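You operate a simulated robot arm through the tools that you are given. There is no shell and no other tool. Be economical: measure what you need, move in short steps, check, and stop when the job is done.

You run a simulated two-armed robot. Do the job below in one go: nothing can be reset, and whatever is moved stays where it is left.

## Task
On the top of the test bench, fold the white cloth in half, so that its two long edges meet.

It is judged by the outcome, as a careful person would: the job done as asked, and still so three seconds after it is handed in. It fails if anything else is knocked over, pushed out of place, dropped, spilled or broken. Flat cloth is picked up by pressing the open fingertips on it (5 to 10 N) and closing them slowly along it; thin cloth reads only 2 to 8 mm in the jaws.

## Robot
Two 7-joint arms with two-finger parallel grippers on one trunk, on a base that drives. Base frame: it is fixed to the floor where the robot stands at the start and does not move with it; the origin is under the middle of the robot, x ahead of it, y to its left, z up. Units: cm, rad, N and s.
The left shoulder is at the start at [7, 16.3, 89.5], the right one opposite. With the tool pointing down near the work surface each hand reaches from about 28 to 86 cm from the robot's upright axis, wherever it stands, measured 20 degrees to its own side. Places, roughly: top of the test bench [70, 80, 80]. Payload 3.43 kg a hand.
Tool frame (each hand has its own): the origin (TCP) lies between the finger pads and is the grasp point; the fingertips stand 3.4 cm ahead of it; z points along the fingers, y is the line along which they close. The gripper opens to 12.8 cm. The fingers are 2.4 cm wide and 1.2 cm thick; the gripper's body (4.8 by 13 cm) begins 9.6 cm behind the TCP.
Orientation is that of the tool frame in the base frame, as [roll, pitch, yaw] about the fixed x, y, z axes, in that order (R = Rz(yaw) Ry(pitch) Rx(roll)). With the fingers straight down and closing along the base's y, the tool's x points along the base's -x, its y along +y and its z along -z.

## Interface
- The arms move only by the tool move_arm. It takes "left_series", "right_series" or both (then of equal length, played together; a hand with none holds still); each is a list of rows, each a list of 7 numbers: the turn, a rotation vector about the tool's x, y, z in rad, then the shift along the tool's x, y, z in cm, then the finger opening in cm, from 0 to 12.8. In form: [[wx, wy, wz, tx, ty, tz, jaw], ...]. A call has 1 to 8 rows; each row is the pose to reach, as a shift and turn from the pose commanded when the call began, along the tool's axes at that moment. A row lasts 0.2 s, in which the tool goes at most 5 cm and 0.15 rad; a call with a longer step from one row to the next is refused whole, and so is a gripper value outside its range. A pose out of reach is approached as far as the arm can. The call stops where the force on the tool passes 40 N (or 10 N more than at its start, if that is more) or the arm is blocked; 0.2 s more then pass. Each finger travels about 15.3 cm/s and halts on what it meets, pressing with about 38 N; the grip force reading is that of the motor and also rises with nothing between the fingers. The clock runs only during rows and for 0.2 s after the last one: add rows that repeat a pose to give the fingers time. It gives the time, the measured TCP pose, the force on the tool (base axes), the opening and the grip force at its end, in the units of the frame above (readings bear some noise), with the torque about the TCP (base axes, N m) and any sound that the robot's microphone picked up.
- Cameras (640 x 400 px; columns grow to the right, rows downward): "scene" is now at [12.85, 3.33, 114.3]; the picture's right is [0.39, -0.92, 0.00], its down [-0.40, -0.17, -0.90] and it looks along [0.83, 0.35, -0.43] (base axes); focal length 229 px, centre (320, 200). "left" rides on the left gripper at [7.6, 1.1, -16] in its tool frame; the picture's right is [-0.15, 0.99, 0.00], its down [-0.88, -0.13, -0.46] and it looks along [-0.45, -0.07, 0.89] (tool axes); focal length 234 px, centre (320, 200). "right" rides on the right gripper at [7.6, -1.1, -16] in its tool frame; the picture's right is [0.15, 0.99, 0.00], its down [-0.88, 0.13, -0.46] and it looks along [-0.45, 0.07, 0.89] (tool axes); focal length 234 px, centre (320, 200). There is no depth. A picture from a camera that has moved, and an enlarged one, comes with that camera's place and axes in the base frame and with its lens. The place of the scene camera against the robot may be out by one fixed shift of up to 1.2 cm in any direction.
- get_image(camera): a new picture of that camera. It takes no simulated time.
- raise_lower(by): slides the trunk up (or, below 0, down) by that many cm; the arms and the scene camera ride with it, the base frame stays. It gives what a move gives, with no picture.
- base_move(legs): drives the robot by 1 to 6 legs, each [ahead, left, turn to the left] in cm, cm and rad, along the robot's own axes; the way and the turn of a leg run together, so that a leg with both is an arc; at most 150 cm and 3.142 rad a leg. The arms and the cameras ride along, it lands a little off, and it stops where it bumps. It gives what a move gives.
- aim_head(pan, tilt): turns the head with the scene camera to pan (to the left, within 1.501 rad either way) and tilt (down, from -0.506 to 1.204), counted from straight ahead of the robot. It gives what a move gives.
- inspect(camera, box): a new picture of the part [left, top, right, bottom] of that camera's present view, enlarged. It takes no simulated time.
- hand_in(): hands the job in; it is judged then, once.

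Go step by step. Nothing tells you exact positions but the pictures and the camera data: compare them with the known pose of the tool, close in by small moves and look again before you grip or let go. The budget is 120 turns and 100 pictures, counting those below and the enlarged ones. Unless the task says otherwise, let go and move clear before handing in, and close with one line.

The tools are called after ">>>" as a command line: name --argument value ..., lists and objects as JSON in quotes. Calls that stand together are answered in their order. move_arm: Moves the arms, as the interface text tells. Its arguments: {"type":"object","properties":{"left_series":{"type":"array","items":{"type":"array","items":{"type":"number"}}},"right_series":{"type":"array","items":{"type":"array","items":{"type":"number"}}}},"required":[]} The other tools are called the same way: raise_lower (by) slides the trunk up or down; base_move (legs) drives the base; aim_head (pan, tilt) turns the head that bears the scene camera; get_image (camera) takes a picture; inspect (camera, box) takes an enlarged picture of a part of a camera's view; hand_in () hands the job in.

At the start:

```text
time_s: 0.0
left_tool_pos: [37.89, 45.2, 104.57]
left_orientation: [3.14, 0.001, 3.141]
left_wrist_force: [0.4, 1.2, 0.7]
left_torque: [0.0, 0.0, 0.0]
left_opening: 12.77
left_grip_force: 0.1
right_tool_pos: [60.15, -2.47, 101.15]
right_orientation: [3.141, 0.0, 3.141]
right_wrist_force: [0.5, -0.6, 0.7]
right_torque: [0.0, -0.02, -0.01]
right_opening: 12.78
right_grip_force: 0.1
trunk travel left (down, up): [-37.5, 56.5]
robot x, y, heading: [-0.05, -0.43, 0.001]
head pan, tilt: [0.403, 0.445]
```

scene: 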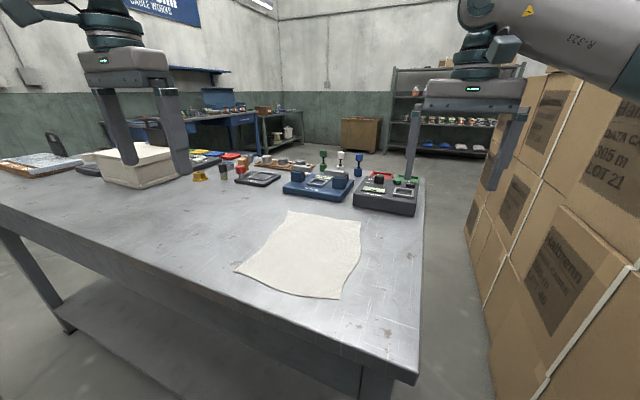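
right: 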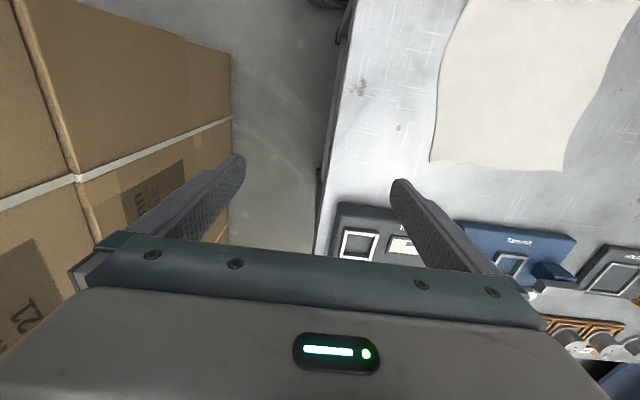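
left: 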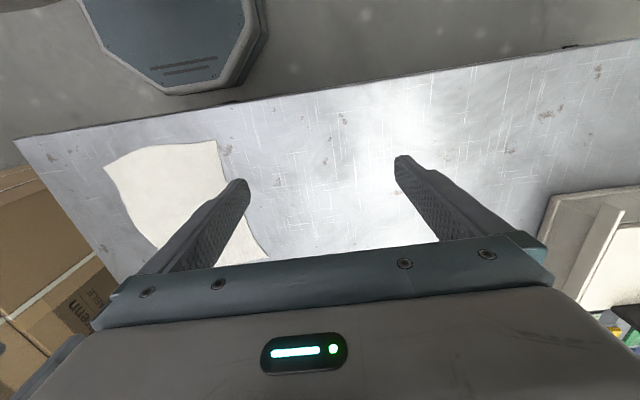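

The cloth lies at about x 40–70, y 12–37, and its long edges run along x. I'll drive left so both arms can reach it, then aim the head at it.

>>> base_move --legs '[[0, 22, 0]]'

>>> aim_head --pan 0.0 --tilt 0.7

>>> get_image --camera "scene"

>>> get_image --camera "right"

```text
time_s: 1.7
left_tool_pos: [37.85, 67.09, 104.53]
left_orientation: [3.142, 0.0, -3.14]
left_wrist_force: [-0.8, 0.2, 0.2]
left_torque: [0.01, -0.03, 0.03]
left_opening: 12.82
left_grip_force: 0.0
right_tool_pos: [60.1, 19.32, 101.09]
right_orientation: [-3.141, 0.0, -3.141]
right_wrist_force: [0.9, 0.8, 0.8]
right_torque: [-0.03, 0.02, 0.01]
right_opening: 12.81
right_grip_force: 0.1
trunk travel left (down, up): [-37.5, 56.5]
robot x, y, heading: [-0.09, 21.52, -0.005]
head pan, tilt: [0.403, 0.445]
```

```text
time_s: 2.5
left_tool_pos: [38.02, 67.08, 104.49]
left_orientation: [3.141, 0.001, -3.141]
left_wrist_force: [-0.1, -0.7, -0.3]
left_torque: [0.02, 0.03, 0.02]
left_opening: 12.8
left_grip_force: 0.1
right_tool_pos: [60.14, 19.29, 101.2]
right_orientation: [-3.141, 0.0, 3.14]
right_wrist_force: [0.6, 0.1, 0.0]
right_torque: [0.0, 0.04, -0.02]
right_opening: 12.81
right_grip_force: 0.0
trunk travel left (down, up): [-37.5, 56.5]
robot x, y, heading: [0.25, 22.03, 0.002]
head pan, tilt: [0.0, 0.7]
```

```text
96 pictures are left
camera scene: at [12.88, 21.59, 112.04], right [0.0, -1.0, 0.0], down [-0.64, 0.0, -0.77], along [0.77, 0.0, -0.64], focal length 229 px, centre (320, 200)
```

scene: 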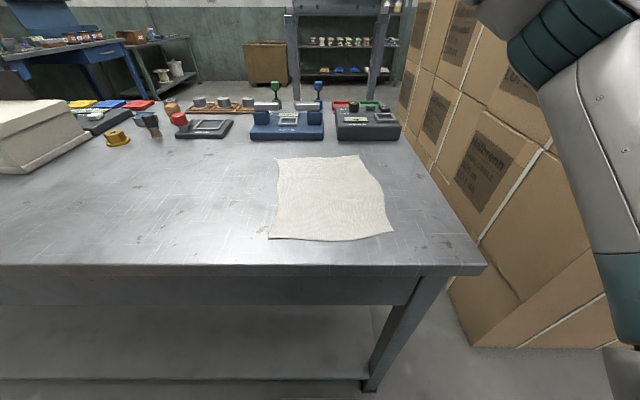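

```text
95 pictures are left
camera right: at [52.71, 18.26, 117.01], right [-0.15, 0.99, 0.0], down [0.88, 0.13, 0.46], along [0.45, 0.07, -0.89], focal length 234 px, centre (320, 200)
```

right: 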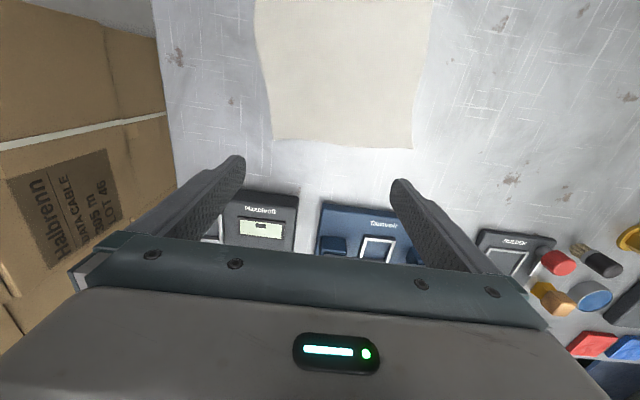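

Comparing the two views puts the bench top at about z = 86. The cloth corners come out near (60,13), (59,31.5), (35,29) and (36.5,10.5). To keep the arms from crossing, I'll turn the base about 0.6 rad left and stand further right, with the right hand on the far corner and the left hand on the near one.

>>> base_move --legs '[[0, 0, 0.6], [-19.2, -28.1, 0]]'

>>> aim_head --pan 0.0 --tilt 0.65

>>> get_image --camera "scene"

>>> get_image --camera "right"

```text
time_s: 6.4
left_tool_pos: [6.7, 46.0, 104.6]
left_orientation: [-3.141, -0.001, -2.558]
left_wrist_force: [0.3, 0.7, 1.1]
left_torque: [0.01, -0.02, -0.05]
left_opening: 12.78
left_grip_force: 0.1
right_tool_pos: [51.63, 18.33, 101.07]
right_orientation: [3.139, 0.001, -2.56]
right_wrist_force: [-0.5, 0.3, -0.3]
right_torque: [0.03, -0.03, 0.03]
right_opening: 12.8
right_grip_force: 0.0
trunk travel left (down, up): [-37.5, 56.5]
robot x, y, heading: [0.06, -12.37, 0.582]
head pan, tilt: [0.0, 0.7]
```

```text
time_s: 7.0
left_tool_pos: [6.63, 46.09, 104.56]
left_orientation: [-3.142, 0.0, -2.555]
left_wrist_force: [0.0, -0.2, 0.3]
left_torque: [0.01, 0.0, 0.02]
left_opening: 12.76
left_grip_force: 0.0
right_tool_pos: [51.63, 18.4, 101.0]
right_orientation: [3.141, 0.001, -2.56]
right_wrist_force: [-0.1, -0.3, 1.6]
right_torque: [0.03, 0.02, 0.01]
right_opening: 12.8
right_grip_force: 0.0
trunk travel left (down, up): [-37.5, 56.5]
robot x, y, heading: [-0.25, -12.44, 0.584]
head pan, tilt: [0.0, 0.649]
```

```text
94 pictures are left
camera scene: at [10.75, -5.22, 112.47], right [0.55, -0.83, 0.0], down [-0.51, -0.33, -0.8], along [0.66, 0.44, -0.6], focal length 229 px, centre (320, 200)
```

scene: 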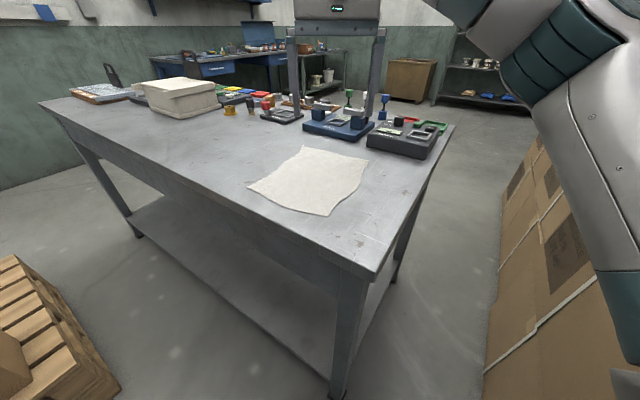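

```text
93 pictures are left
camera right: at [46.0, 13.43, 117.0], right [-0.67, 0.75, 0.0], down [0.66, 0.59, 0.46], along [0.34, 0.3, -0.89], focal length 234 px, centre (320, 200)
```

right: 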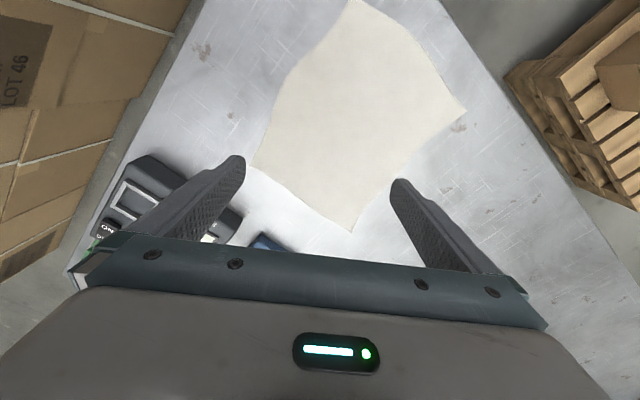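

The bench-top height of 86 holds up. I'll square both grippers to the base axes and bring them over the right long edge, the right hand to the far corner and the left hand to the near one.

>>> move_arm --left_series '[[0, 0, 0.0725, -0.875, -4.79, 0, 10], [0, 0, 0.145, -1.75, -9.58, 0, 8], [0, 0, 0.2175, -2.625, -14.37, 0, 6], [0, 0, 0.29, -3.5, -19.16, 0, 4], [0, 0, 0.3625, -4.375, -23.95, 0, 4], [0, 0, 0.435, -5.25, -28.74, 0, 4], [0, 0, 0.5075, -6.125, -33.53, 0, 4], [0, 0, 0.585, -7, -38.3, 0, 4]]' --right_series '[[0, 0, 0.0725, -0.37, -0.89, 0.3, 10], [0, 0, 0.145, -0.74, -1.78, 0.6, 8], [0, 0, 0.2175, -1.11, -2.67, 0.9, 6], [0, 0, 0.29, -1.48, -3.56, 1.2, 4], [0, 0, 0.3625, -1.85, -4.45, 1.5, 4], [0, 0, 0.435, -2.22, -5.34, 1.8, 4], [0, 0, 0.5075, -2.59, -6.23, 2.1, 4], [0, 0, 0.585, -2.96, -7.12, 2.4, 4]]'

>>> get_image --camera "scene"

>>> get_image --camera "left"

>>> get_image --camera "right"

```text
time_s: 8.8
left_tool_pos: [29.74, 26.77, 105.79]
left_orientation: [-3.141, 0.0, 3.141]
left_wrist_force: [0.0, 0.3, 0.0]
left_torque: [0.02, 0.0, 0.01]
left_opening: 3.99
left_grip_force: 0.0
left hand out of reach, approached as far as the arm can: row 7, 8
right_tool_pos: [57.88, 14.24, 98.47]
right_orientation: [-3.141, 0.0, 3.138]
right_wrist_force: [-0.6, 0.7, 0.3]
right_torque: [0.01, 0.03, -0.01]
right_opening: 3.99
right_grip_force: 0.2
trunk travel left (down, up): [-37.5, 56.5]
robot x, y, heading: [-0.18, -12.27, 0.579]
head pan, tilt: [0.0, 0.649]
```

```text
92 pictures are left
camera scene: at [10.79, -5.24, 112.47], right [0.55, -0.83, 0.0], down [-0.51, -0.33, -0.8], along [0.66, 0.44, -0.61], focal length 229 px, centre (320, 200)
```

scene: 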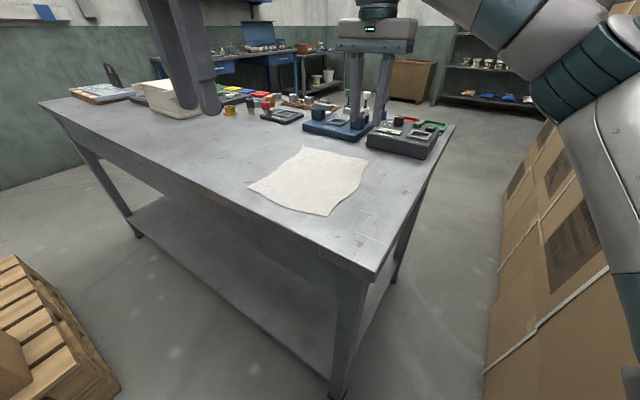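

```text
91 pictures are left
camera left: at [22.14, 27.92, 121.69], right [0.15, 0.99, 0.0], down [0.88, -0.13, 0.46], along [0.45, -0.07, -0.89], focal length 234 px, centre (320, 200)
```

left: 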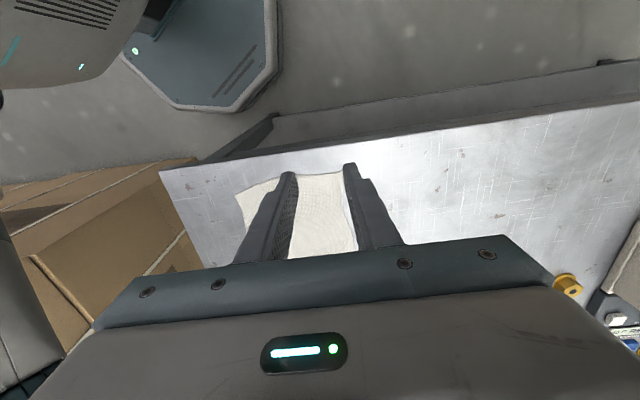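

```text
90 pictures are left
camera right: at [50.53, 13.11, 114.53], right [-0.14, 0.99, 0.0], down [0.88, 0.13, 0.46], along [0.45, 0.07, -0.89], focal length 234 px, centre (320, 200)
```

right: 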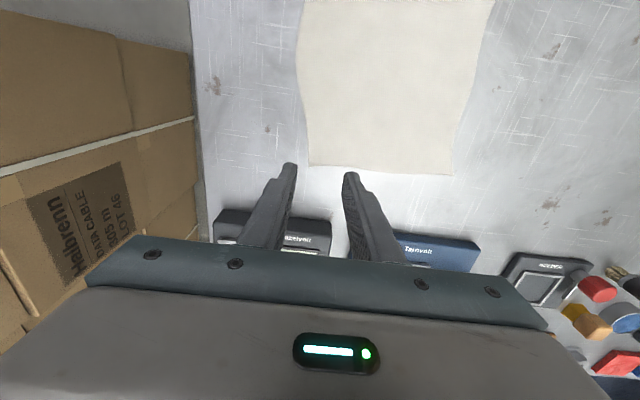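

The left hand stopped short of its target, probably because of an awkward arm configuration at that height. I'll lower it and see where it goes.

>>> move_arm --left_series '[[0, 0, 0, 0, 0, 2, 4], [0, 0, 0, 0, 0, 4, 4], [0, 0, 0, 0, 0, 6, 4], [0, 0, 0, 0, 0, 8, 4]]'

```text
time_s: 9.8
left_tool_pos: [29.64, 26.53, 97.75]
left_orientation: [-3.141, 0.001, 3.141]
left_wrist_force: [0.0, 0.0, 0.5]
left_torque: [0.02, 0.02, -0.01]
left_opening: 4.0
left_grip_force: 0.0
right_tool_pos: [57.78, 14.17, 98.57]
right_orientation: [-3.141, -0.001, 3.138]
right_wrist_force: [-0.7, -0.9, -0.2]
right_torque: [-0.01, -0.04, 0.01]
right_opening: 3.99
right_grip_force: 0.2
trunk travel left (down, up): [-37.5, 56.5]
robot x, y, heading: [0.07, -12.71, 0.583]
head pan, tilt: [0.0, 0.649]
```

>>> move_arm --left_series '[[0, 0, 0, -2.4, -1, 0, 4], [0, 0, 0, -4.8, -3, 0, 4], [0, 0, 0, -7, -6, 0, 4], [0, 0, 0, -8.5, -9, 0, 4], [0, 0, 0, -9.5, -12, 0, 4], [0, 0, 0, -9.5, -14.2, 0, 4]]'

>>> get_image --camera "left"

>>> get_image --camera "scene"

```text
time_s: 11.2
left_tool_pos: [32.22, 25.81, 97.66]
left_orientation: [3.141, 0.002, -3.141]
left_wrist_force: [0.2, 0.4, 0.3]
left_torque: [0.0, 0.0, 0.01]
left_opening: 4.0
left_grip_force: 0.1
left hand out of reach, approached as far as the arm can: row 2, 3, 4, 5, 6
right_tool_pos: [57.79, 14.18, 98.56]
right_orientation: [3.141, 0.0, 3.138]
right_wrist_force: [-0.1, 0.1, 0.9]
right_torque: [-0.01, 0.05, -0.01]
right_opening: 4.01
right_grip_force: 0.1
trunk travel left (down, up): [-37.5, 56.5]
robot x, y, heading: [0.03, -12.49, 0.582]
head pan, tilt: [0.0, 0.649]
```

```text
89 pictures are left
camera left: at [24.63, 26.9, 113.61], right [0.15, 0.99, 0.0], down [0.88, -0.13, 0.46], along [0.45, -0.07, -0.89], focal length 234 px, centre (320, 200)
```

left: 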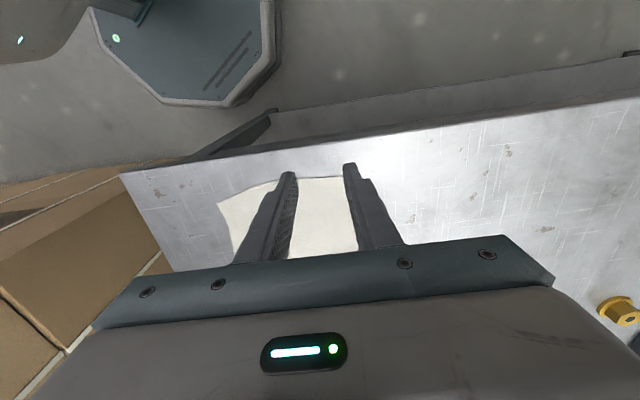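

```text
88 pictures are left
camera scene: at [10.76, -5.24, 112.47], right [0.55, -0.83, 0.0], down [-0.5, -0.33, -0.8], along [0.67, 0.44, -0.6], focal length 229 px, centre (320, 200)
```

scene: 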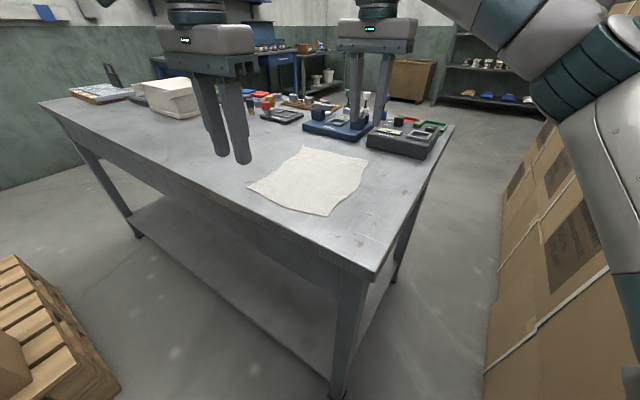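

The left wrist looks to be at its yaw limit rather than out of reach. I'll turn it back to the robot's heading while moving toward the near corner.

>>> move_arm --left_series '[[0, 0, -0.12, 0, 0, 0, 4], [0, 0, -0.24, -1.5, -2, 0, 4], [0, 0, -0.36, -3, -5, 0, 4], [0, 0, -0.48, -5, -8, 0, 4], [0, 0, -0.58, -6.5, -11, 0, 4], [0, 0, -0.58, -7, -13.5, 0, 4]]'

```text
time_s: 12.7
left_tool_pos: [30.7, 23.39, 95.66]
left_orientation: [-3.141, -0.001, -2.561]
left_wrist_force: [-0.9, 0.2, 0.1]
left_torque: [-0.02, -0.02, 0.03]
left_opening: 3.99
left_grip_force: 0.0
left hand out of reach, approached as far as the arm can: row 2, 3, 4, 5, 6
right_tool_pos: [57.98, 14.26, 98.69]
right_orientation: [3.141, 0.0, 3.14]
right_wrist_force: [-0.2, -0.4, 0.3]
right_torque: [-0.03, -0.04, 0.01]
right_opening: 3.97
right_grip_force: 0.1
trunk travel left (down, up): [-37.5, 56.5]
robot x, y, heading: [0.01, -12.39, 0.581]
head pan, tilt: [0.0, 0.649]
```

Changing the yaw didn't help, so the arm seems cramped because the hand sits high relative to its shoulder. I'll raise the trunk 20 cm and bring the hands back down from there.

>>> raise_lower --by 20

>>> move_arm --left_series '[[0, 0, 0, 0, 0, 4, 4], [0, 0, 0, 0, 0, 8, 4], [0, 0, 0, 0, 0, 12, 4], [0, 0, 0, 0, 0, 16, 4], [0, 0, 0, 0, -2, 16, 4], [0, 0, 0, 0, -6, 16, 4], [0, 0, 0, 0, -10, 16, 4], [0, 0, 0, -1, -14, 16, 4]]' --right_series '[[0, 0, 0, 0, 0, 4, 4], [0, 0, 0, 0, 0, 8, 4], [0, 0, 0, 0, 0, 12, 4], [0, 0, 0, 0, 0, 16, 4], [0, 0, 0, 0, 0, 18, 4], [0, 0, 0, 0, 0, 20, 4], [0, 0, 0, 0, 0, 22, 4], [0, 0, 0, 0, 0, 22, 4]]'

```text
time_s: 14.8
left_tool_pos: [30.8, 23.48, 115.75]
left_orientation: [3.141, 0.001, -2.563]
left_wrist_force: [0.2, 0.6, -0.5]
left_torque: [0.01, 0.03, 0.0]
left_opening: 3.98
left_grip_force: 0.1
right_tool_pos: [57.89, 14.12, 118.56]
right_orientation: [-3.141, -0.001, 3.138]
right_wrist_force: [0.5, -0.4, 0.2]
right_torque: [-0.02, 0.01, -0.01]
right_opening: 3.99
right_grip_force: 0.0
trunk travel left (down, up): [-57.5, 36.5]
robot x, y, heading: [0.05, -12.45, 0.585]
head pan, tilt: [0.0, 0.649]
```

```text
time_s: 16.6
left_tool_pos: [32.0, 22.12, 100.16]
left_orientation: [-3.14, -0.001, -2.563]
left_wrist_force: [-0.7, -0.5, -0.1]
left_torque: [0.01, 0.01, 0.03]
left_opening: 3.99
left_grip_force: 0.1
left hand out of reach, approached as far as the arm can: row 6, 7, 8
right_tool_pos: [57.71, 14.31, 96.57]
right_orientation: [3.141, 0.001, 3.139]
right_wrist_force: [-0.9, -0.7, -0.1]
right_torque: [0.01, -0.02, 0.03]
right_opening: 4.01
right_grip_force: 0.0
trunk travel left (down, up): [-57.5, 36.5]
robot x, y, heading: [-0.22, -12.53, 0.582]
head pan, tilt: [0.0, 0.649]
```

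The left arm still stalls moving inward when the hand is close in. I'll try reaching further out first and then swinging inward, to see what it can really do.

>>> move_arm --left_series '[[0, 0, 0, -4.5, 0, 0, 4], [0, 0, 0, -9, 0, 0, 4], [0, 0, 0, -13, 0, 0, 4], [0, 0, 0, -13, -4, 0, 4], [0, 0, 0, -13, -7, 0, 4]]'

>>> get_image --camera "scene"

```text
time_s: 17.8
left_tool_pos: [38.76, 29.86, 100.23]
left_orientation: [-3.14, 0.001, -2.562]
left_wrist_force: [0.2, 0.5, 0.1]
left_torque: [0.01, -0.04, -0.01]
left_opening: 3.99
left_grip_force: 0.0
left hand out of reach, approached as far as the arm can: row 1, 2, 3, 4, 5
right_tool_pos: [57.65, 14.31, 96.6]
right_orientation: [3.14, 0.001, 3.139]
right_wrist_force: [0.3, 0.1, -0.1]
right_torque: [0.0, 0.0, 0.01]
right_opening: 4.0
right_grip_force: 0.2
trunk travel left (down, up): [-57.5, 36.5]
robot x, y, heading: [0.18, -13.0, 0.583]
head pan, tilt: [0.0, 0.649]
```

```text
87 pictures are left
camera scene: at [10.76, -5.23, 132.47], right [0.55, -0.83, 0.0], down [-0.51, -0.33, -0.8], along [0.66, 0.44, -0.6], focal length 229 px, centre (320, 200)
```

scene: 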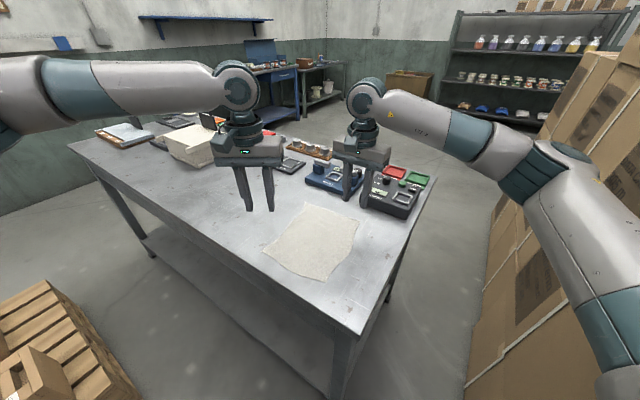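

>>> move_arm --left_series '[[0, 0, -0.14, 0, 0, 0, 4], [0, 0, -0.28, 0, 0, 0, 4], [0, 0, -0.42, 0, 0, 0, 4], [0, 0, -0.56, 0, 0, 0, 4], [0, 0, -0.56, 0, -3, 0, 4], [0, 0, -0.56, 0, -6, 0, 4], [0, 0, -0.56, 0, -9, 0, 4], [0, 0, -0.56, 0, -12, 0, 4]]'

```text
time_s: 19.6
left_tool_pos: [39.04, 30.03, 100.6]
left_orientation: [-3.139, -0.001, -2.001]
left_wrist_force: [0.1, -0.8, -0.2]
left_torque: [0.01, 0.02, 0.02]
left_opening: 4.01
left_grip_force: 0.0
left hand out of reach, approached as far as the arm can: row 5, 6, 7, 8
right_tool_pos: [57.73, 14.19, 96.5]
right_orientation: [-3.141, 0.0, 3.138]
right_wrist_force: [0.1, -0.7, 0.7]
right_torque: [-0.01, -0.02, 0.01]
right_opening: 3.97
right_grip_force: 0.2
trunk travel left (down, up): [-57.5, 36.5]
robot x, y, heading: [0.12, -12.53, 0.586]
head pan, tilt: [0.0, 0.649]
```

Yaw makes no difference, so I'll check whether the right arm is what limits the left. I'll move the right hand aside and retry.

>>> move_arm --left_series '[[0, 0, 0, 0, 0, 0, 4], [0, 0, 0, 0, 0, 0, 4], [0, 0, 0, 0, 0, 0, 4], [0, 0, 0, 0, 0, 0, 4], [0, 0, 0.14, 0, 0, 0, 4], [0, 0, 0.28, 2, -4, 0, 4], [0, 0, 0.42, 4, -8, 0, 4], [0, 0, 0.56, 6, -12, 0, 4]]' --right_series '[[0, 0, 0, 0, -4, 0, 4], [0, 0, 0, 0, -8, 0, 4], [0, 0, 0, 0, -12, 0, 4], [0, 0, 0, 0, -16, 0, 4], [0, 0, 0, 0, -16, 0, 4], [0, 0, 0, 0, -16, 0, 4], [0, 0, 0, 0, -16, 0, 4], [0, 0, 0, 0, -16, 0, 4]]'

>>> get_image --camera "scene"

```text
time_s: 21.4
left_tool_pos: [35.28, 25.81, 105.67]
left_orientation: [3.141, 0.001, -2.563]
left_wrist_force: [1.0, 0.6, 0.4]
left_torque: [0.01, -0.02, 0.02]
left_opening: 3.97
left_grip_force: 0.1
left hand out of reach, approached as far as the arm can: row 6, 7, 8
right_tool_pos: [57.87, -1.56, 96.43]
right_orientation: [-3.141, 0.0, 3.136]
right_wrist_force: [0.1, 0.3, -0.8]
right_torque: [-0.04, 0.0, -0.01]
right_opening: 3.98
right_grip_force: 0.0
trunk travel left (down, up): [-57.5, 36.5]
robot x, y, heading: [0.05, -12.64, 0.58]
head pan, tilt: [0.0, 0.649]
```

```text
86 pictures are left
camera scene: at [10.73, -5.28, 132.48], right [0.55, -0.83, 0.0], down [-0.5, -0.33, -0.8], along [0.67, 0.44, -0.6], focal length 229 px, centre (320, 200)
```

scene: 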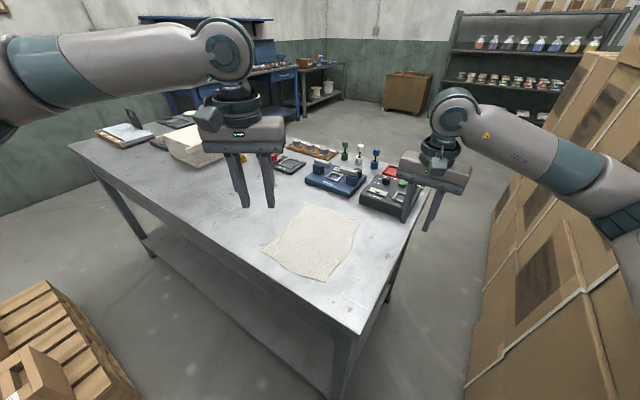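

The left arm simply can't reach across that way. Instead I'll use only the right arm, corner by corner, standing further left with the heading straight so the whole cloth is on its own side.

>>> raise_lower --by 8

>>> base_move --legs '[[30.9, 46.8, 0], [0, 0, -0.582]]'

>>> aim_head --pan -0.4 --tilt 0.8

>>> get_image --camera "scene"

```text
time_s: 22.6
left_tool_pos: [35.37, 25.75, 113.67]
left_orientation: [-3.141, 0.0, -2.56]
left_wrist_force: [-0.2, -0.2, 0.2]
left_torque: [0.0, 0.02, -0.01]
left_opening: 3.96
left_grip_force: 0.1
right_tool_pos: [57.97, -1.5, 104.29]
right_orientation: [3.141, -0.001, 3.138]
right_wrist_force: [0.2, -0.5, 0.7]
right_torque: [0.04, 0.03, -0.05]
right_opening: 4.0
right_grip_force: 0.1
trunk travel left (down, up): [-65.5, 28.5]
robot x, y, heading: [0.1, -12.79, 0.584]
head pan, tilt: [0.0, 0.649]
```

```text
time_s: 27.3
left_tool_pos: [51.5, 56.13, 113.59]
left_orientation: [-3.141, 0.002, -3.115]
left_wrist_force: [1.1, 0.3, -0.5]
left_torque: [0.0, 0.01, 0.01]
left_opening: 3.99
left_grip_force: 0.0
right_tool_pos: [56.39, 21.06, 104.31]
right_orientation: [-3.141, 0.0, 2.587]
right_wrist_force: [0.0, -0.1, 0.1]
right_torque: [-0.01, 0.02, -0.02]
right_opening: 3.98
right_grip_force: 0.0
trunk travel left (down, up): [-65.5, 28.5]
robot x, y, heading: [1.68, 42.03, 0.027]
head pan, tilt: [0.0, 0.649]
```

```text
time_s: 28.2
left_tool_pos: [51.46, 56.32, 113.67]
left_orientation: [-3.14, 0.002, -3.115]
left_wrist_force: [-0.2, 0.7, -0.5]
left_torque: [0.02, 0.01, -0.03]
left_opening: 4.0
left_grip_force: 0.1
right_tool_pos: [56.39, 21.07, 104.38]
right_orientation: [3.141, 0.0, 2.585]
right_wrist_force: [-0.2, 0.8, 0.0]
right_torque: [-0.02, 0.03, 0.0]
right_opening: 3.99
right_grip_force: 0.0
trunk travel left (down, up): [-65.5, 28.5]
robot x, y, heading: [0.82, 42.18, 0.034]
head pan, tilt: [-0.4, 0.799]
```

```text
85 pictures are left
camera scene: at [13.18, 39.11, 139.22], right [-0.36, -0.93, 0.0], down [-0.67, 0.26, -0.7], along [0.65, -0.25, -0.72], focal length 229 px, centre (320, 200)
```

scene: 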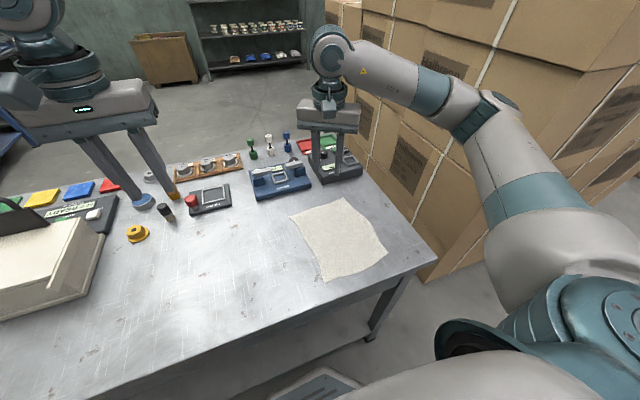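

I now have a clear view. I'll square the right gripper and bring it over the far-right corner.

>>> move_arm --right_series '[[0, 0, -0.139, -1.29, -1.32, 2.5, 4], [0, 0, -0.278, -2.58, -2.64, 5, 4], [0, 0, -0.417, -3.87, -3.95, 7.5, 4], [0, 0, -0.556, -5.16, -5.27, 10, 4]]'

>>> get_image --camera "right"

>>> inspect --camera "scene" --box '[260, 120, 420, 300]'

```text
time_s: 29.2
left_tool_pos: [51.51, 55.96, 113.74]
left_orientation: [3.141, -0.001, -3.113]
left_wrist_force: [-0.2, 0.4, 0.3]
left_torque: [0.01, 0.0, 0.01]
left_opening: 4.0
left_grip_force: 0.2
right_tool_pos: [58.08, 13.89, 93.96]
right_orientation: [3.138, -0.001, -3.137]
right_wrist_force: [0.0, -0.4, -0.1]
right_torque: [0.05, -0.03, -0.01]
right_opening: 3.99
right_grip_force: 0.2
trunk travel left (down, up): [-65.5, 28.5]
robot x, y, heading: [1.57, 42.01, 0.026]
head pan, tilt: [-0.4, 0.799]
```

```text
84 pictures are left
camera right: at [50.59, 12.8, 109.97], right [-0.15, 0.99, 0.0], down [0.88, 0.13, 0.46], along [0.45, 0.07, -0.89], focal length 234 px, centre (320, 200)
```

right: 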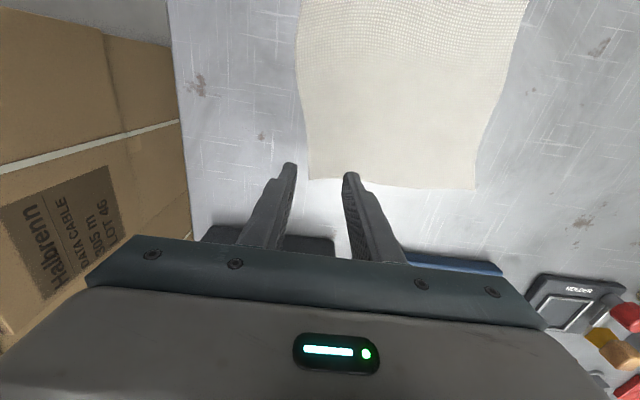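

```text
2.22 times, centred on (340, 210) of scene
camera zoom: at [13.19, 38.97, 139.21], right [-0.36, -0.93, 0.0], down [-0.67, 0.26, -0.7], along [0.65, -0.25, -0.72], focal length 509 px, centre (276, 178)
```

zoom: 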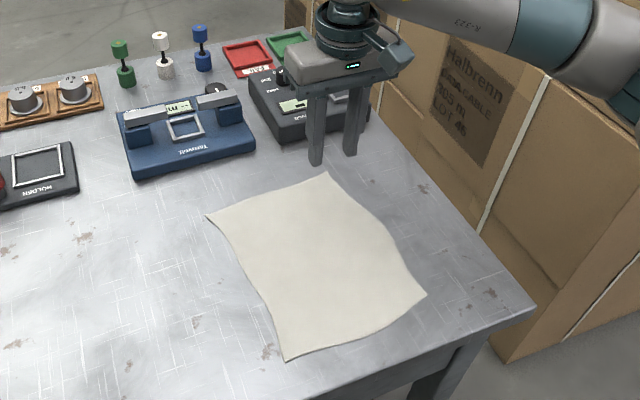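

The corner is at about (60.3, 13) and the fingers straddle the edge. I'll align slightly to the edge and descend carefully.

>>> move_arm --right_series '[[0, 0, -0.1, 0, 0.2, 1.5, 4], [0, 0, -0.15, 0, 0.2, 2.5, 4], [0, 0, -0.15, 0, 0.2, 3.2, 4], [0, 0, -0.15, 0, 0.2, 3.6, 4]]'

>>> get_image --camera "right"

>>> inspect --camera "scene" --box '[300, 140, 380, 230]'

```text
time_s: 30.2
left_tool_pos: [51.43, 56.08, 113.75]
left_orientation: [-3.139, 0.0, -3.113]
left_wrist_force: [0.3, -0.1, 0.2]
left_torque: [-0.03, -0.02, 0.02]
left_opening: 3.98
left_grip_force: 0.1
right_tool_pos: [58.03, 13.95, 90.62]
right_orientation: [3.141, 0.0, -2.991]
right_wrist_force: [-0.1, -0.6, 0.5]
right_torque: [-0.03, -0.01, -0.02]
right_opening: 3.98
right_grip_force: 0.2
trunk travel left (down, up): [-65.5, 28.5]
robot x, y, heading: [1.52, 41.97, 0.028]
head pan, tilt: [-0.4, 0.799]
```

```text
82 pictures are left
camera right: at [50.88, 11.72, 106.68], right [-0.29, 0.96, 0.0], down [0.85, 0.26, 0.46], along [0.44, 0.13, -0.89], focal length 234 px, centre (320, 200)
```

right: 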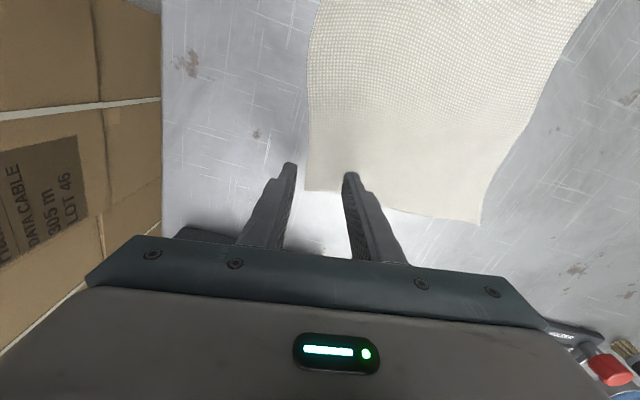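

```text
4.44 times, centred on (340, 185) of scene
camera zoom: at [13.18, 39.06, 139.21], right [-0.36, -0.93, 0.0], down [-0.67, 0.26, -0.7], along [0.65, -0.25, -0.72], focal length 1019 px, centre (231, 267)
```

zoom: 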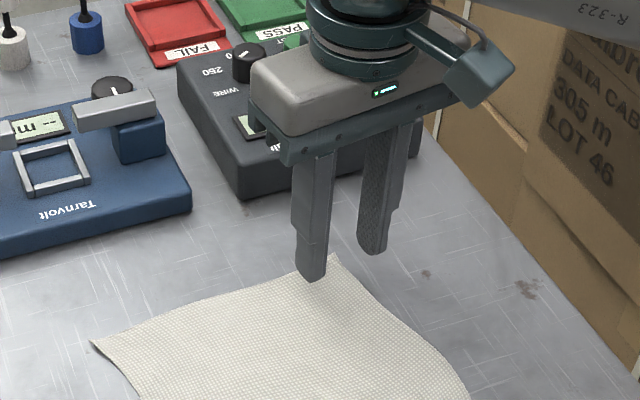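

>>> move_arm --right_series '[[0, 0, 0, 0, 0, 0.4, 4], [0, 0, 0, 0, 0, 0.7, 4], [0, 0, 0, 0, 0, 0.9, 4], [0, 0, 0, 0, 0, 0.9, 4]]'

```text
time_s: 31.2
left_tool_pos: [51.53, 56.07, 113.67]
left_orientation: [-3.139, 0.002, -3.113]
left_wrist_force: [0.7, 0.3, 0.0]
left_torque: [0.01, 0.03, 0.0]
left_opening: 3.99
left_grip_force: 0.0
right_tool_pos: [58.02, 13.94, 89.83]
right_orientation: [-3.141, -0.002, -2.992]
right_wrist_force: [0.1, 0.3, -0.7]
right_torque: [-0.01, 0.02, 0.0]
right_opening: 3.98
right_grip_force: 0.1
trunk travel left (down, up): [-65.5, 28.5]
robot x, y, heading: [1.22, 42.07, 0.028]
head pan, tilt: [-0.4, 0.799]
```

>>> move_arm --right_series '[[0, 0, 0, 0, 0, 0.2, 4], [0, 0, 0, 0, 0, 0.4, 4], [0, 0, 0, 0, 0, 0.5, 4], [0, 0, 0, 0, 0, 0.5, 4]]'

```text
time_s: 32.2
left_tool_pos: [51.29, 56.09, 113.63]
left_orientation: [-3.14, 0.002, -3.114]
left_wrist_force: [-0.2, 0.4, 1.0]
left_torque: [0.02, 0.02, 0.0]
left_opening: 3.99
left_grip_force: 0.1
right_tool_pos: [57.83, 13.94, 89.26]
right_orientation: [3.141, 0.0, -2.993]
right_wrist_force: [-0.1, 0.2, 0.7]
right_torque: [-0.02, 0.0, -0.01]
right_opening: 3.98
right_grip_force: 0.0
trunk travel left (down, up): [-65.5, 28.5]
robot x, y, heading: [1.3, 42.23, 0.029]
head pan, tilt: [-0.4, 0.799]
```

>>> move_arm --right_series '[[0, 0, 0, 0, 0, 0.2, 4], [0, 0, 0, 0, 0, 0.35, 4], [0, 0, 0, 0, 0, 0.45, 4], [0, 0, 0, 0, 0, 0.5, 4], [0, 0, 0, 0, 0, 0.5, 4]]'

>>> inspect --camera "scene" --box '[300, 140, 380, 230]'

```text
time_s: 33.4
left_tool_pos: [51.43, 56.24, 113.61]
left_orientation: [-3.139, 0.002, -3.113]
left_wrist_force: [0.7, -0.4, 0.7]
left_torque: [0.0, 0.01, 0.01]
left_opening: 3.98
left_grip_force: 0.1
right_tool_pos: [57.94, 14.03, 88.79]
right_orientation: [3.141, 0.0, -2.991]
right_wrist_force: [-0.2, 0.6, 0.4]
right_torque: [0.03, -0.05, -0.01]
right_opening: 4.0
right_grip_force: 0.0
trunk travel left (down, up): [-65.5, 28.5]
robot x, y, heading: [1.1, 42.14, 0.032]
head pan, tilt: [-0.4, 0.799]
```

```text
4.44 times, centred on (340, 185) of scene
camera zoom: at [13.17, 39.08, 139.21], right [-0.36, -0.93, 0.0], down [-0.67, 0.26, -0.7], along [0.65, -0.25, -0.72], focal length 1019 px, centre (231, 267)
```

zoom: 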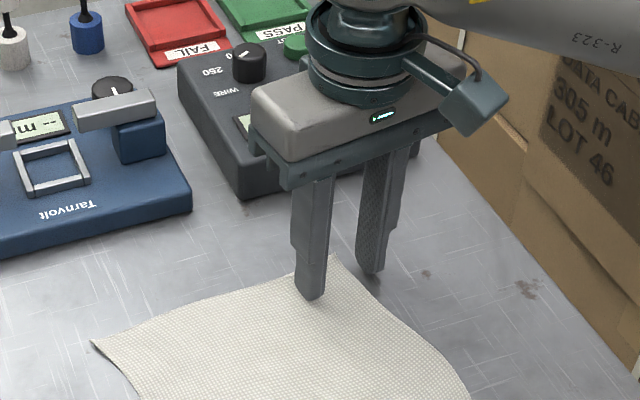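

>>> move_arm --right_series '[[0, 0, 0, 0, 0, 0.15, 4], [0, 0, 0, 0, 0, 0.3, 4], [0, 0, 0, 0, 0, 0.4, 4], [0, 0, 0, 0, 0, 0.4, 4]]'

```text
time_s: 34.4
left_tool_pos: [51.49, 56.3, 113.5]
left_orientation: [-3.141, 0.003, -3.114]
left_wrist_force: [0.1, 1.0, 0.5]
left_torque: [-0.01, 0.01, -0.03]
left_opening: 3.99
left_grip_force: 0.0
right_tool_pos: [58.0, 13.84, 88.62]
right_orientation: [3.141, 0.0, -2.991]
right_wrist_force: [1.4, -0.5, 2.7]
right_torque: [0.1, -0.02, -0.03]
right_opening: 3.98
right_grip_force: 0.1
trunk travel left (down, up): [-65.5, 28.5]
robot x, y, heading: [1.05, 41.94, 0.03]
head pan, tilt: [-0.4, 0.799]
```

Contact: the bench top is at about z = 85.2. I'll press slightly harder, to 5–10 N.

>>> move_arm --right_series '[[0, 0, 0, 0, 0, 0.15, 4], [0, 0, 0, 0, 0, 0.15, 4]]'

>>> get_image --camera "right"

```text
time_s: 35.0
left_tool_pos: [51.19, 56.2, 113.82]
left_orientation: [-3.14, 0.001, -3.114]
left_wrist_force: [-0.6, 0.5, -0.1]
left_torque: [0.01, -0.03, 0.01]
left_opening: 3.98
left_grip_force: 0.0
right_tool_pos: [57.93, 13.99, 88.49]
right_orientation: [-3.141, 0.003, -2.992]
right_wrist_force: [3.1, -1.9, 18.9]
right_torque: [0.38, -0.06, -0.03]
right_opening: 3.88
right_grip_force: 0.0
trunk travel left (down, up): [-65.5, 28.5]
robot x, y, heading: [1.45, 41.85, 0.029]
head pan, tilt: [-0.4, 0.799]
```

```text
79 pictures are left
camera right: at [50.69, 11.76, 104.47], right [-0.29, 0.96, 0.0], down [0.85, 0.26, 0.46], along [0.44, 0.13, -0.89], focal length 234 px, centre (320, 200)
```

right: 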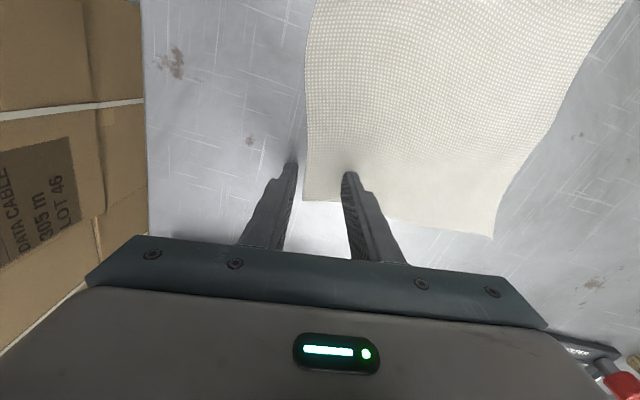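

That's a bit hard, so I'll ease off slightly and close slowly.

>>> move_arm --right_series '[[0, 0, 0, 0, 0, -0.08, 4], [0, 0, 0, 0, 0, -0.08, 3.5], [0, 0, 0, 0, 0, -0.08, 3], [0, 0, 0, 0, 0, -0.08, 2.5], [0, 0, 0, 0, 0, -0.08, 2], [0, 0, 0, 0, 0, -0.08, 1.5], [0, 0, 0, 0, 0, -0.08, 1], [0, 0, 0, 0, 0, -0.08, 0.5]]'

>>> inspect --camera "scene" --box '[300, 140, 380, 230]'

>>> get_image --camera "right"

```text
time_s: 36.8
left_tool_pos: [51.31, 56.3, 113.71]
left_orientation: [-3.14, 0.0, -3.113]
left_wrist_force: [-0.7, 0.1, -0.1]
left_torque: [0.02, 0.03, -0.02]
left_opening: 3.98
left_grip_force: 0.1
right_tool_pos: [57.78, 14.03, 88.49]
right_orientation: [3.141, 0.001, -2.99]
right_wrist_force: [0.6, 0.3, 18.6]
right_torque: [0.09, -0.01, 0.0]
right_opening: 0.49
right_grip_force: 0.1
trunk travel left (down, up): [-65.5, 28.5]
robot x, y, heading: [1.17, 42.29, 0.031]
head pan, tilt: [-0.4, 0.799]
```

```text
4.44 times, centred on (340, 185) of scene
camera zoom: at [12.97, 39.16, 139.24], right [-0.36, -0.93, 0.0], down [-0.67, 0.26, -0.7], along [0.65, -0.25, -0.72], focal length 1019 px, centre (231, 267)
```

zoom: 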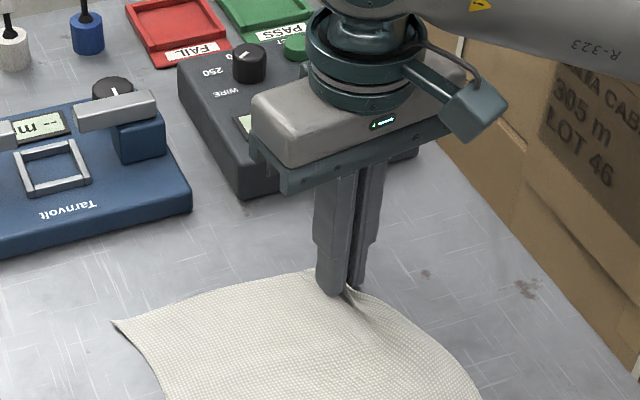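

```text
77 pictures are left
camera right: at [50.64, 11.75, 104.5], right [-0.29, 0.96, 0.0], down [0.85, 0.26, 0.46], along [0.44, 0.13, -0.89], focal length 234 px, centre (320, 200)
```

right: 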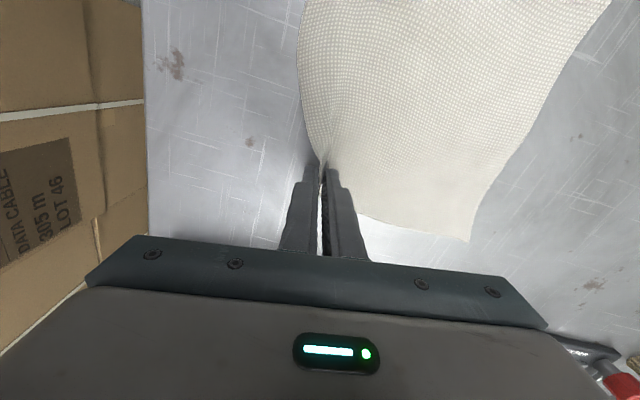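

The edge has gathered between the fingers. I'll close fully and lift a little to check the grip.

>>> move_arm --right_series '[[0, 0, 0, 0, 0, 0, 0.2], [0, 0, 0, 0, 0, 0, 0], [0, 0, 0, 0, 0, 0, 0], [0, 0, 0, 0, 0, -1, 0], [0, 0, 0, 0, 0.5, -2.5, 0], [0, 0, 0, 0, 1, -4, 0]]'

>>> inspect --camera "scene" --box '[270, 130, 410, 290]'

>>> get_image --camera "right"

```text
time_s: 38.2
left_tool_pos: [51.49, 56.21, 113.6]
left_orientation: [-3.14, -0.001, -3.113]
left_wrist_force: [-0.2, -0.4, 0.8]
left_torque: [0.01, -0.01, 0.0]
left_opening: 3.98
left_grip_force: 0.1
right_tool_pos: [58.05, 14.97, 92.4]
right_orientation: [-3.141, -0.001, -2.993]
right_wrist_force: [0.9, 0.3, -0.2]
right_torque: [0.04, 0.03, -0.03]
right_opening: 0.26
right_grip_force: 36.7
trunk travel left (down, up): [-65.5, 28.5]
robot x, y, heading: [1.12, 42.02, 0.029]
head pan, tilt: [-0.4, 0.799]
```

```text
2.50 times, centred on (340, 210) of scene
camera zoom: at [13.2, 39.09, 139.2], right [-0.36, -0.93, 0.0], down [-0.67, 0.26, -0.7], along [0.65, -0.25, -0.72], focal length 573 px, centre (270, 175)
```

zoom: 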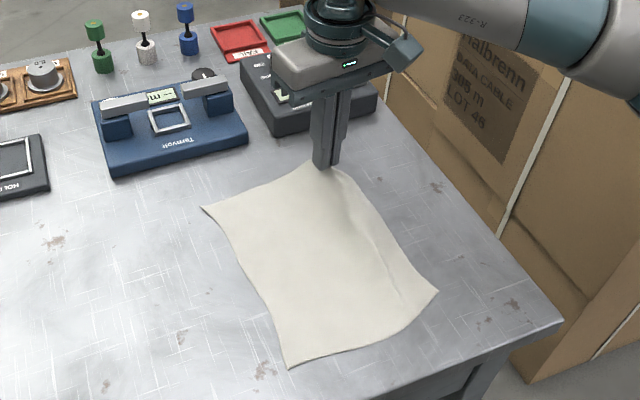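

```text
75 pictures are left
camera right: at [50.84, 12.78, 108.42], right [-0.29, 0.96, 0.0], down [0.85, 0.26, 0.45], along [0.43, 0.13, -0.89], focal length 234 px, centre (320, 200)
```

right: 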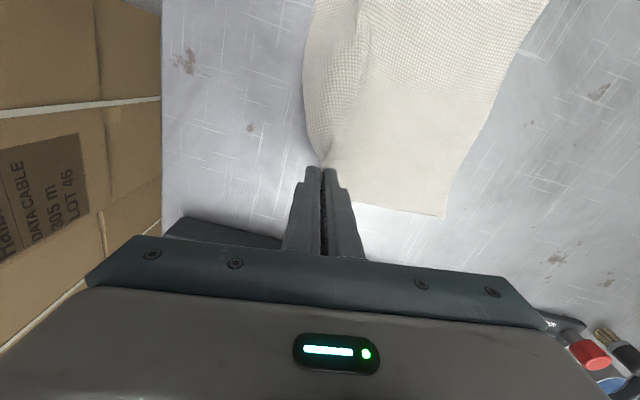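

The corner is held (2.6 mm in the jaws). I'll carry it in a slow arc toward the opposite long edge and stop above the middle to look.

>>> move_arm --right_series '[[0, 0, 0, 0.1, 1, -0.8, 0], [0, 0, 0, 0.19, 2.05, -1.6, 0], [0, 0, 0, 0.25, 3.3, -2.6, 0], [0, 0, 0, 0.31, 4.6, -3.6, 0], [0, 0, 0, 0.1, 5.8, -4.1, 0], [0, 0, 0, -0.07, 7.07, -4.4, 0], [0, 0, 0, -0.25, 8.3, -4.2, 0], [0, 0, 0, -0.45, 9.54, -3.6, 0]]'

>>> get_image --camera "scene"

>>> get_image --camera "right"

```text
time_s: 40.0
left_tool_pos: [51.54, 56.24, 113.77]
left_orientation: [-3.139, -0.001, -3.112]
left_wrist_force: [-0.4, 0.2, 0.1]
left_torque: [0.0, -0.01, -0.01]
left_opening: 4.0
left_grip_force: 0.0
right_tool_pos: [57.0, 24.33, 96.09]
right_orientation: [-3.141, -0.001, -2.992]
right_wrist_force: [0.2, 1.0, -0.2]
right_torque: [0.03, 0.03, 0.0]
right_opening: 0.23
right_grip_force: 37.2
trunk travel left (down, up): [-65.5, 28.5]
robot x, y, heading: [1.86, 42.08, 0.031]
head pan, tilt: [-0.4, 0.799]
```

```text
74 pictures are left
camera scene: at [13.2, 39.13, 139.21], right [-0.36, -0.93, 0.0], down [-0.67, 0.26, -0.7], along [0.65, -0.25, -0.72], focal length 229 px, centre (320, 200)
```

scene: 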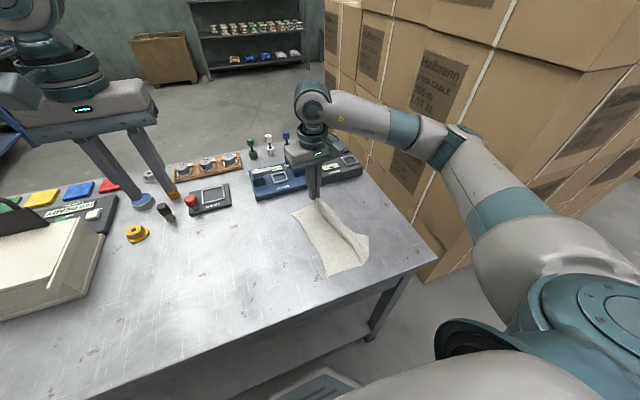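

```text
73 pictures are left
camera right: at [49.83, 22.17, 112.0], right [-0.29, 0.96, 0.0], down [0.85, 0.26, 0.45], along [0.43, 0.13, -0.89], focal length 234 px, centre (320, 200)
```

right: 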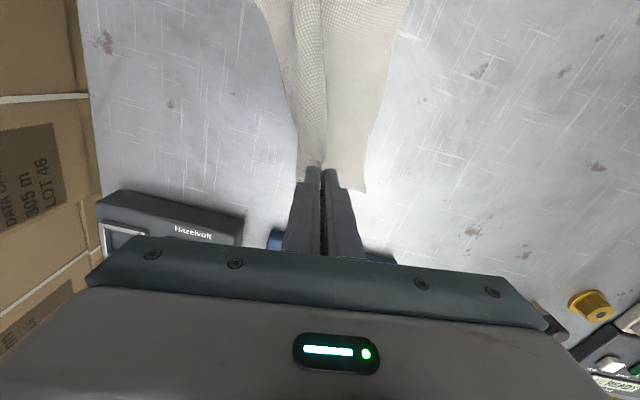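

The near corner is following well and the other two corners stay put. I'll finish the arc, tilting the palm outward so the gripped edge lies flat toward the far long edge.

>>> move_arm --right_series '[[0.1, 0, 0.03, -0.2, 1.15, 0.1, 0], [0.2, 0, 0.06, -0.5, 2.6, 1.1, 0], [0.3, 0, 0.09, -0.8, 3.9, 2.6, 0], [0.4, 0, 0.12, -1.1, 4.8, 4.3, 0], [0.5, 0, 0.15, -1.32, 5.36, 5.6, 0], [0.5, 0, 0.15, -1.32, 5.36, 6.2, 0]]'

>>> inspect --camera "scene" --box '[270, 130, 410, 290]'

>>> get_image --camera "right"

```text
time_s: 41.4
left_tool_pos: [51.47, 56.04, 113.62]
left_orientation: [-3.14, 0.002, -3.113]
left_wrist_force: [-0.1, -0.6, 0.3]
left_torque: [0.01, -0.01, -0.04]
left_opening: 3.99
left_grip_force: 0.0
right_tool_pos: [57.49, 29.79, 89.81]
right_orientation: [-2.643, 0.037, -3.137]
right_wrist_force: [0.3, 0.1, 0.0]
right_torque: [0.04, -0.04, 0.02]
right_opening: 0.23
right_grip_force: 37.5
trunk travel left (down, up): [-65.5, 28.5]
robot x, y, heading: [1.38, 41.93, 0.029]
head pan, tilt: [-0.4, 0.799]
```

```text
2.50 times, centred on (340, 210) of scene
camera zoom: at [13.16, 39.0, 139.21], right [-0.36, -0.93, 0.0], down [-0.67, 0.26, -0.7], along [0.65, -0.25, -0.72], focal length 573 px, centre (270, 175)
```

zoom: 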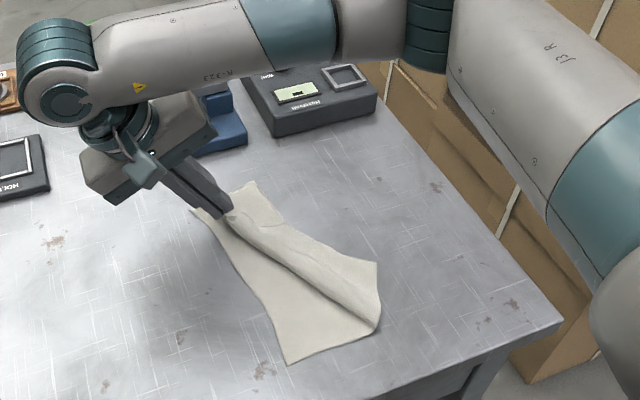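

```text
71 pictures are left
camera right: at [49.32, 36.48, 104.06], right [-0.13, 0.87, -0.48], down [0.87, 0.34, 0.37], along [0.48, -0.36, -0.8], focal length 234 px, centre (320, 200)
```

right: 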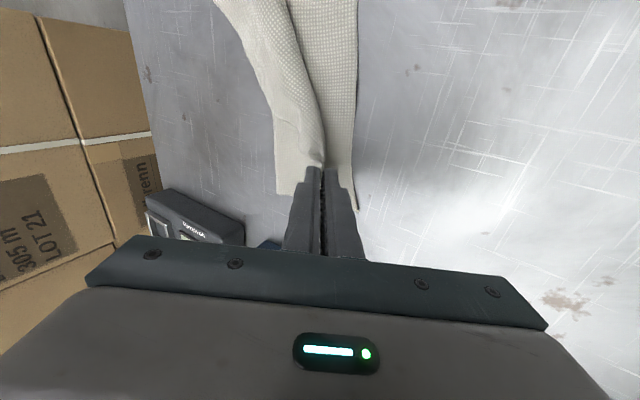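

The flap now lies close to the far edge. I'll lower until contact, then release.

>>> move_arm --right_series '[[0, 0, 0, 0, 0.14, 0.26, 0], [0, 0, 0, 0, 0.29, 0.53, 0], [0, 0, 0, 0, 0.36, 0.66, 0], [0, 0, 0, 0, 0.36, 0.66, 0]]'

```text
time_s: 42.4
left_tool_pos: [51.5, 56.13, 113.72]
left_orientation: [-3.14, 0.002, -3.112]
left_wrist_force: [-0.1, -0.4, -0.7]
left_torque: [0.01, -0.02, 0.0]
left_opening: 3.98
left_grip_force: 0.0
right_tool_pos: [57.35, 29.9, 89.04]
right_orientation: [-2.645, 0.037, -3.135]
right_wrist_force: [0.0, 0.0, -0.3]
right_torque: [0.03, 0.03, 0.04]
right_opening: 0.25
right_grip_force: 37.4
trunk travel left (down, up): [-65.5, 28.5]
robot x, y, heading: [1.04, 41.95, 0.031]
head pan, tilt: [-0.4, 0.799]
```

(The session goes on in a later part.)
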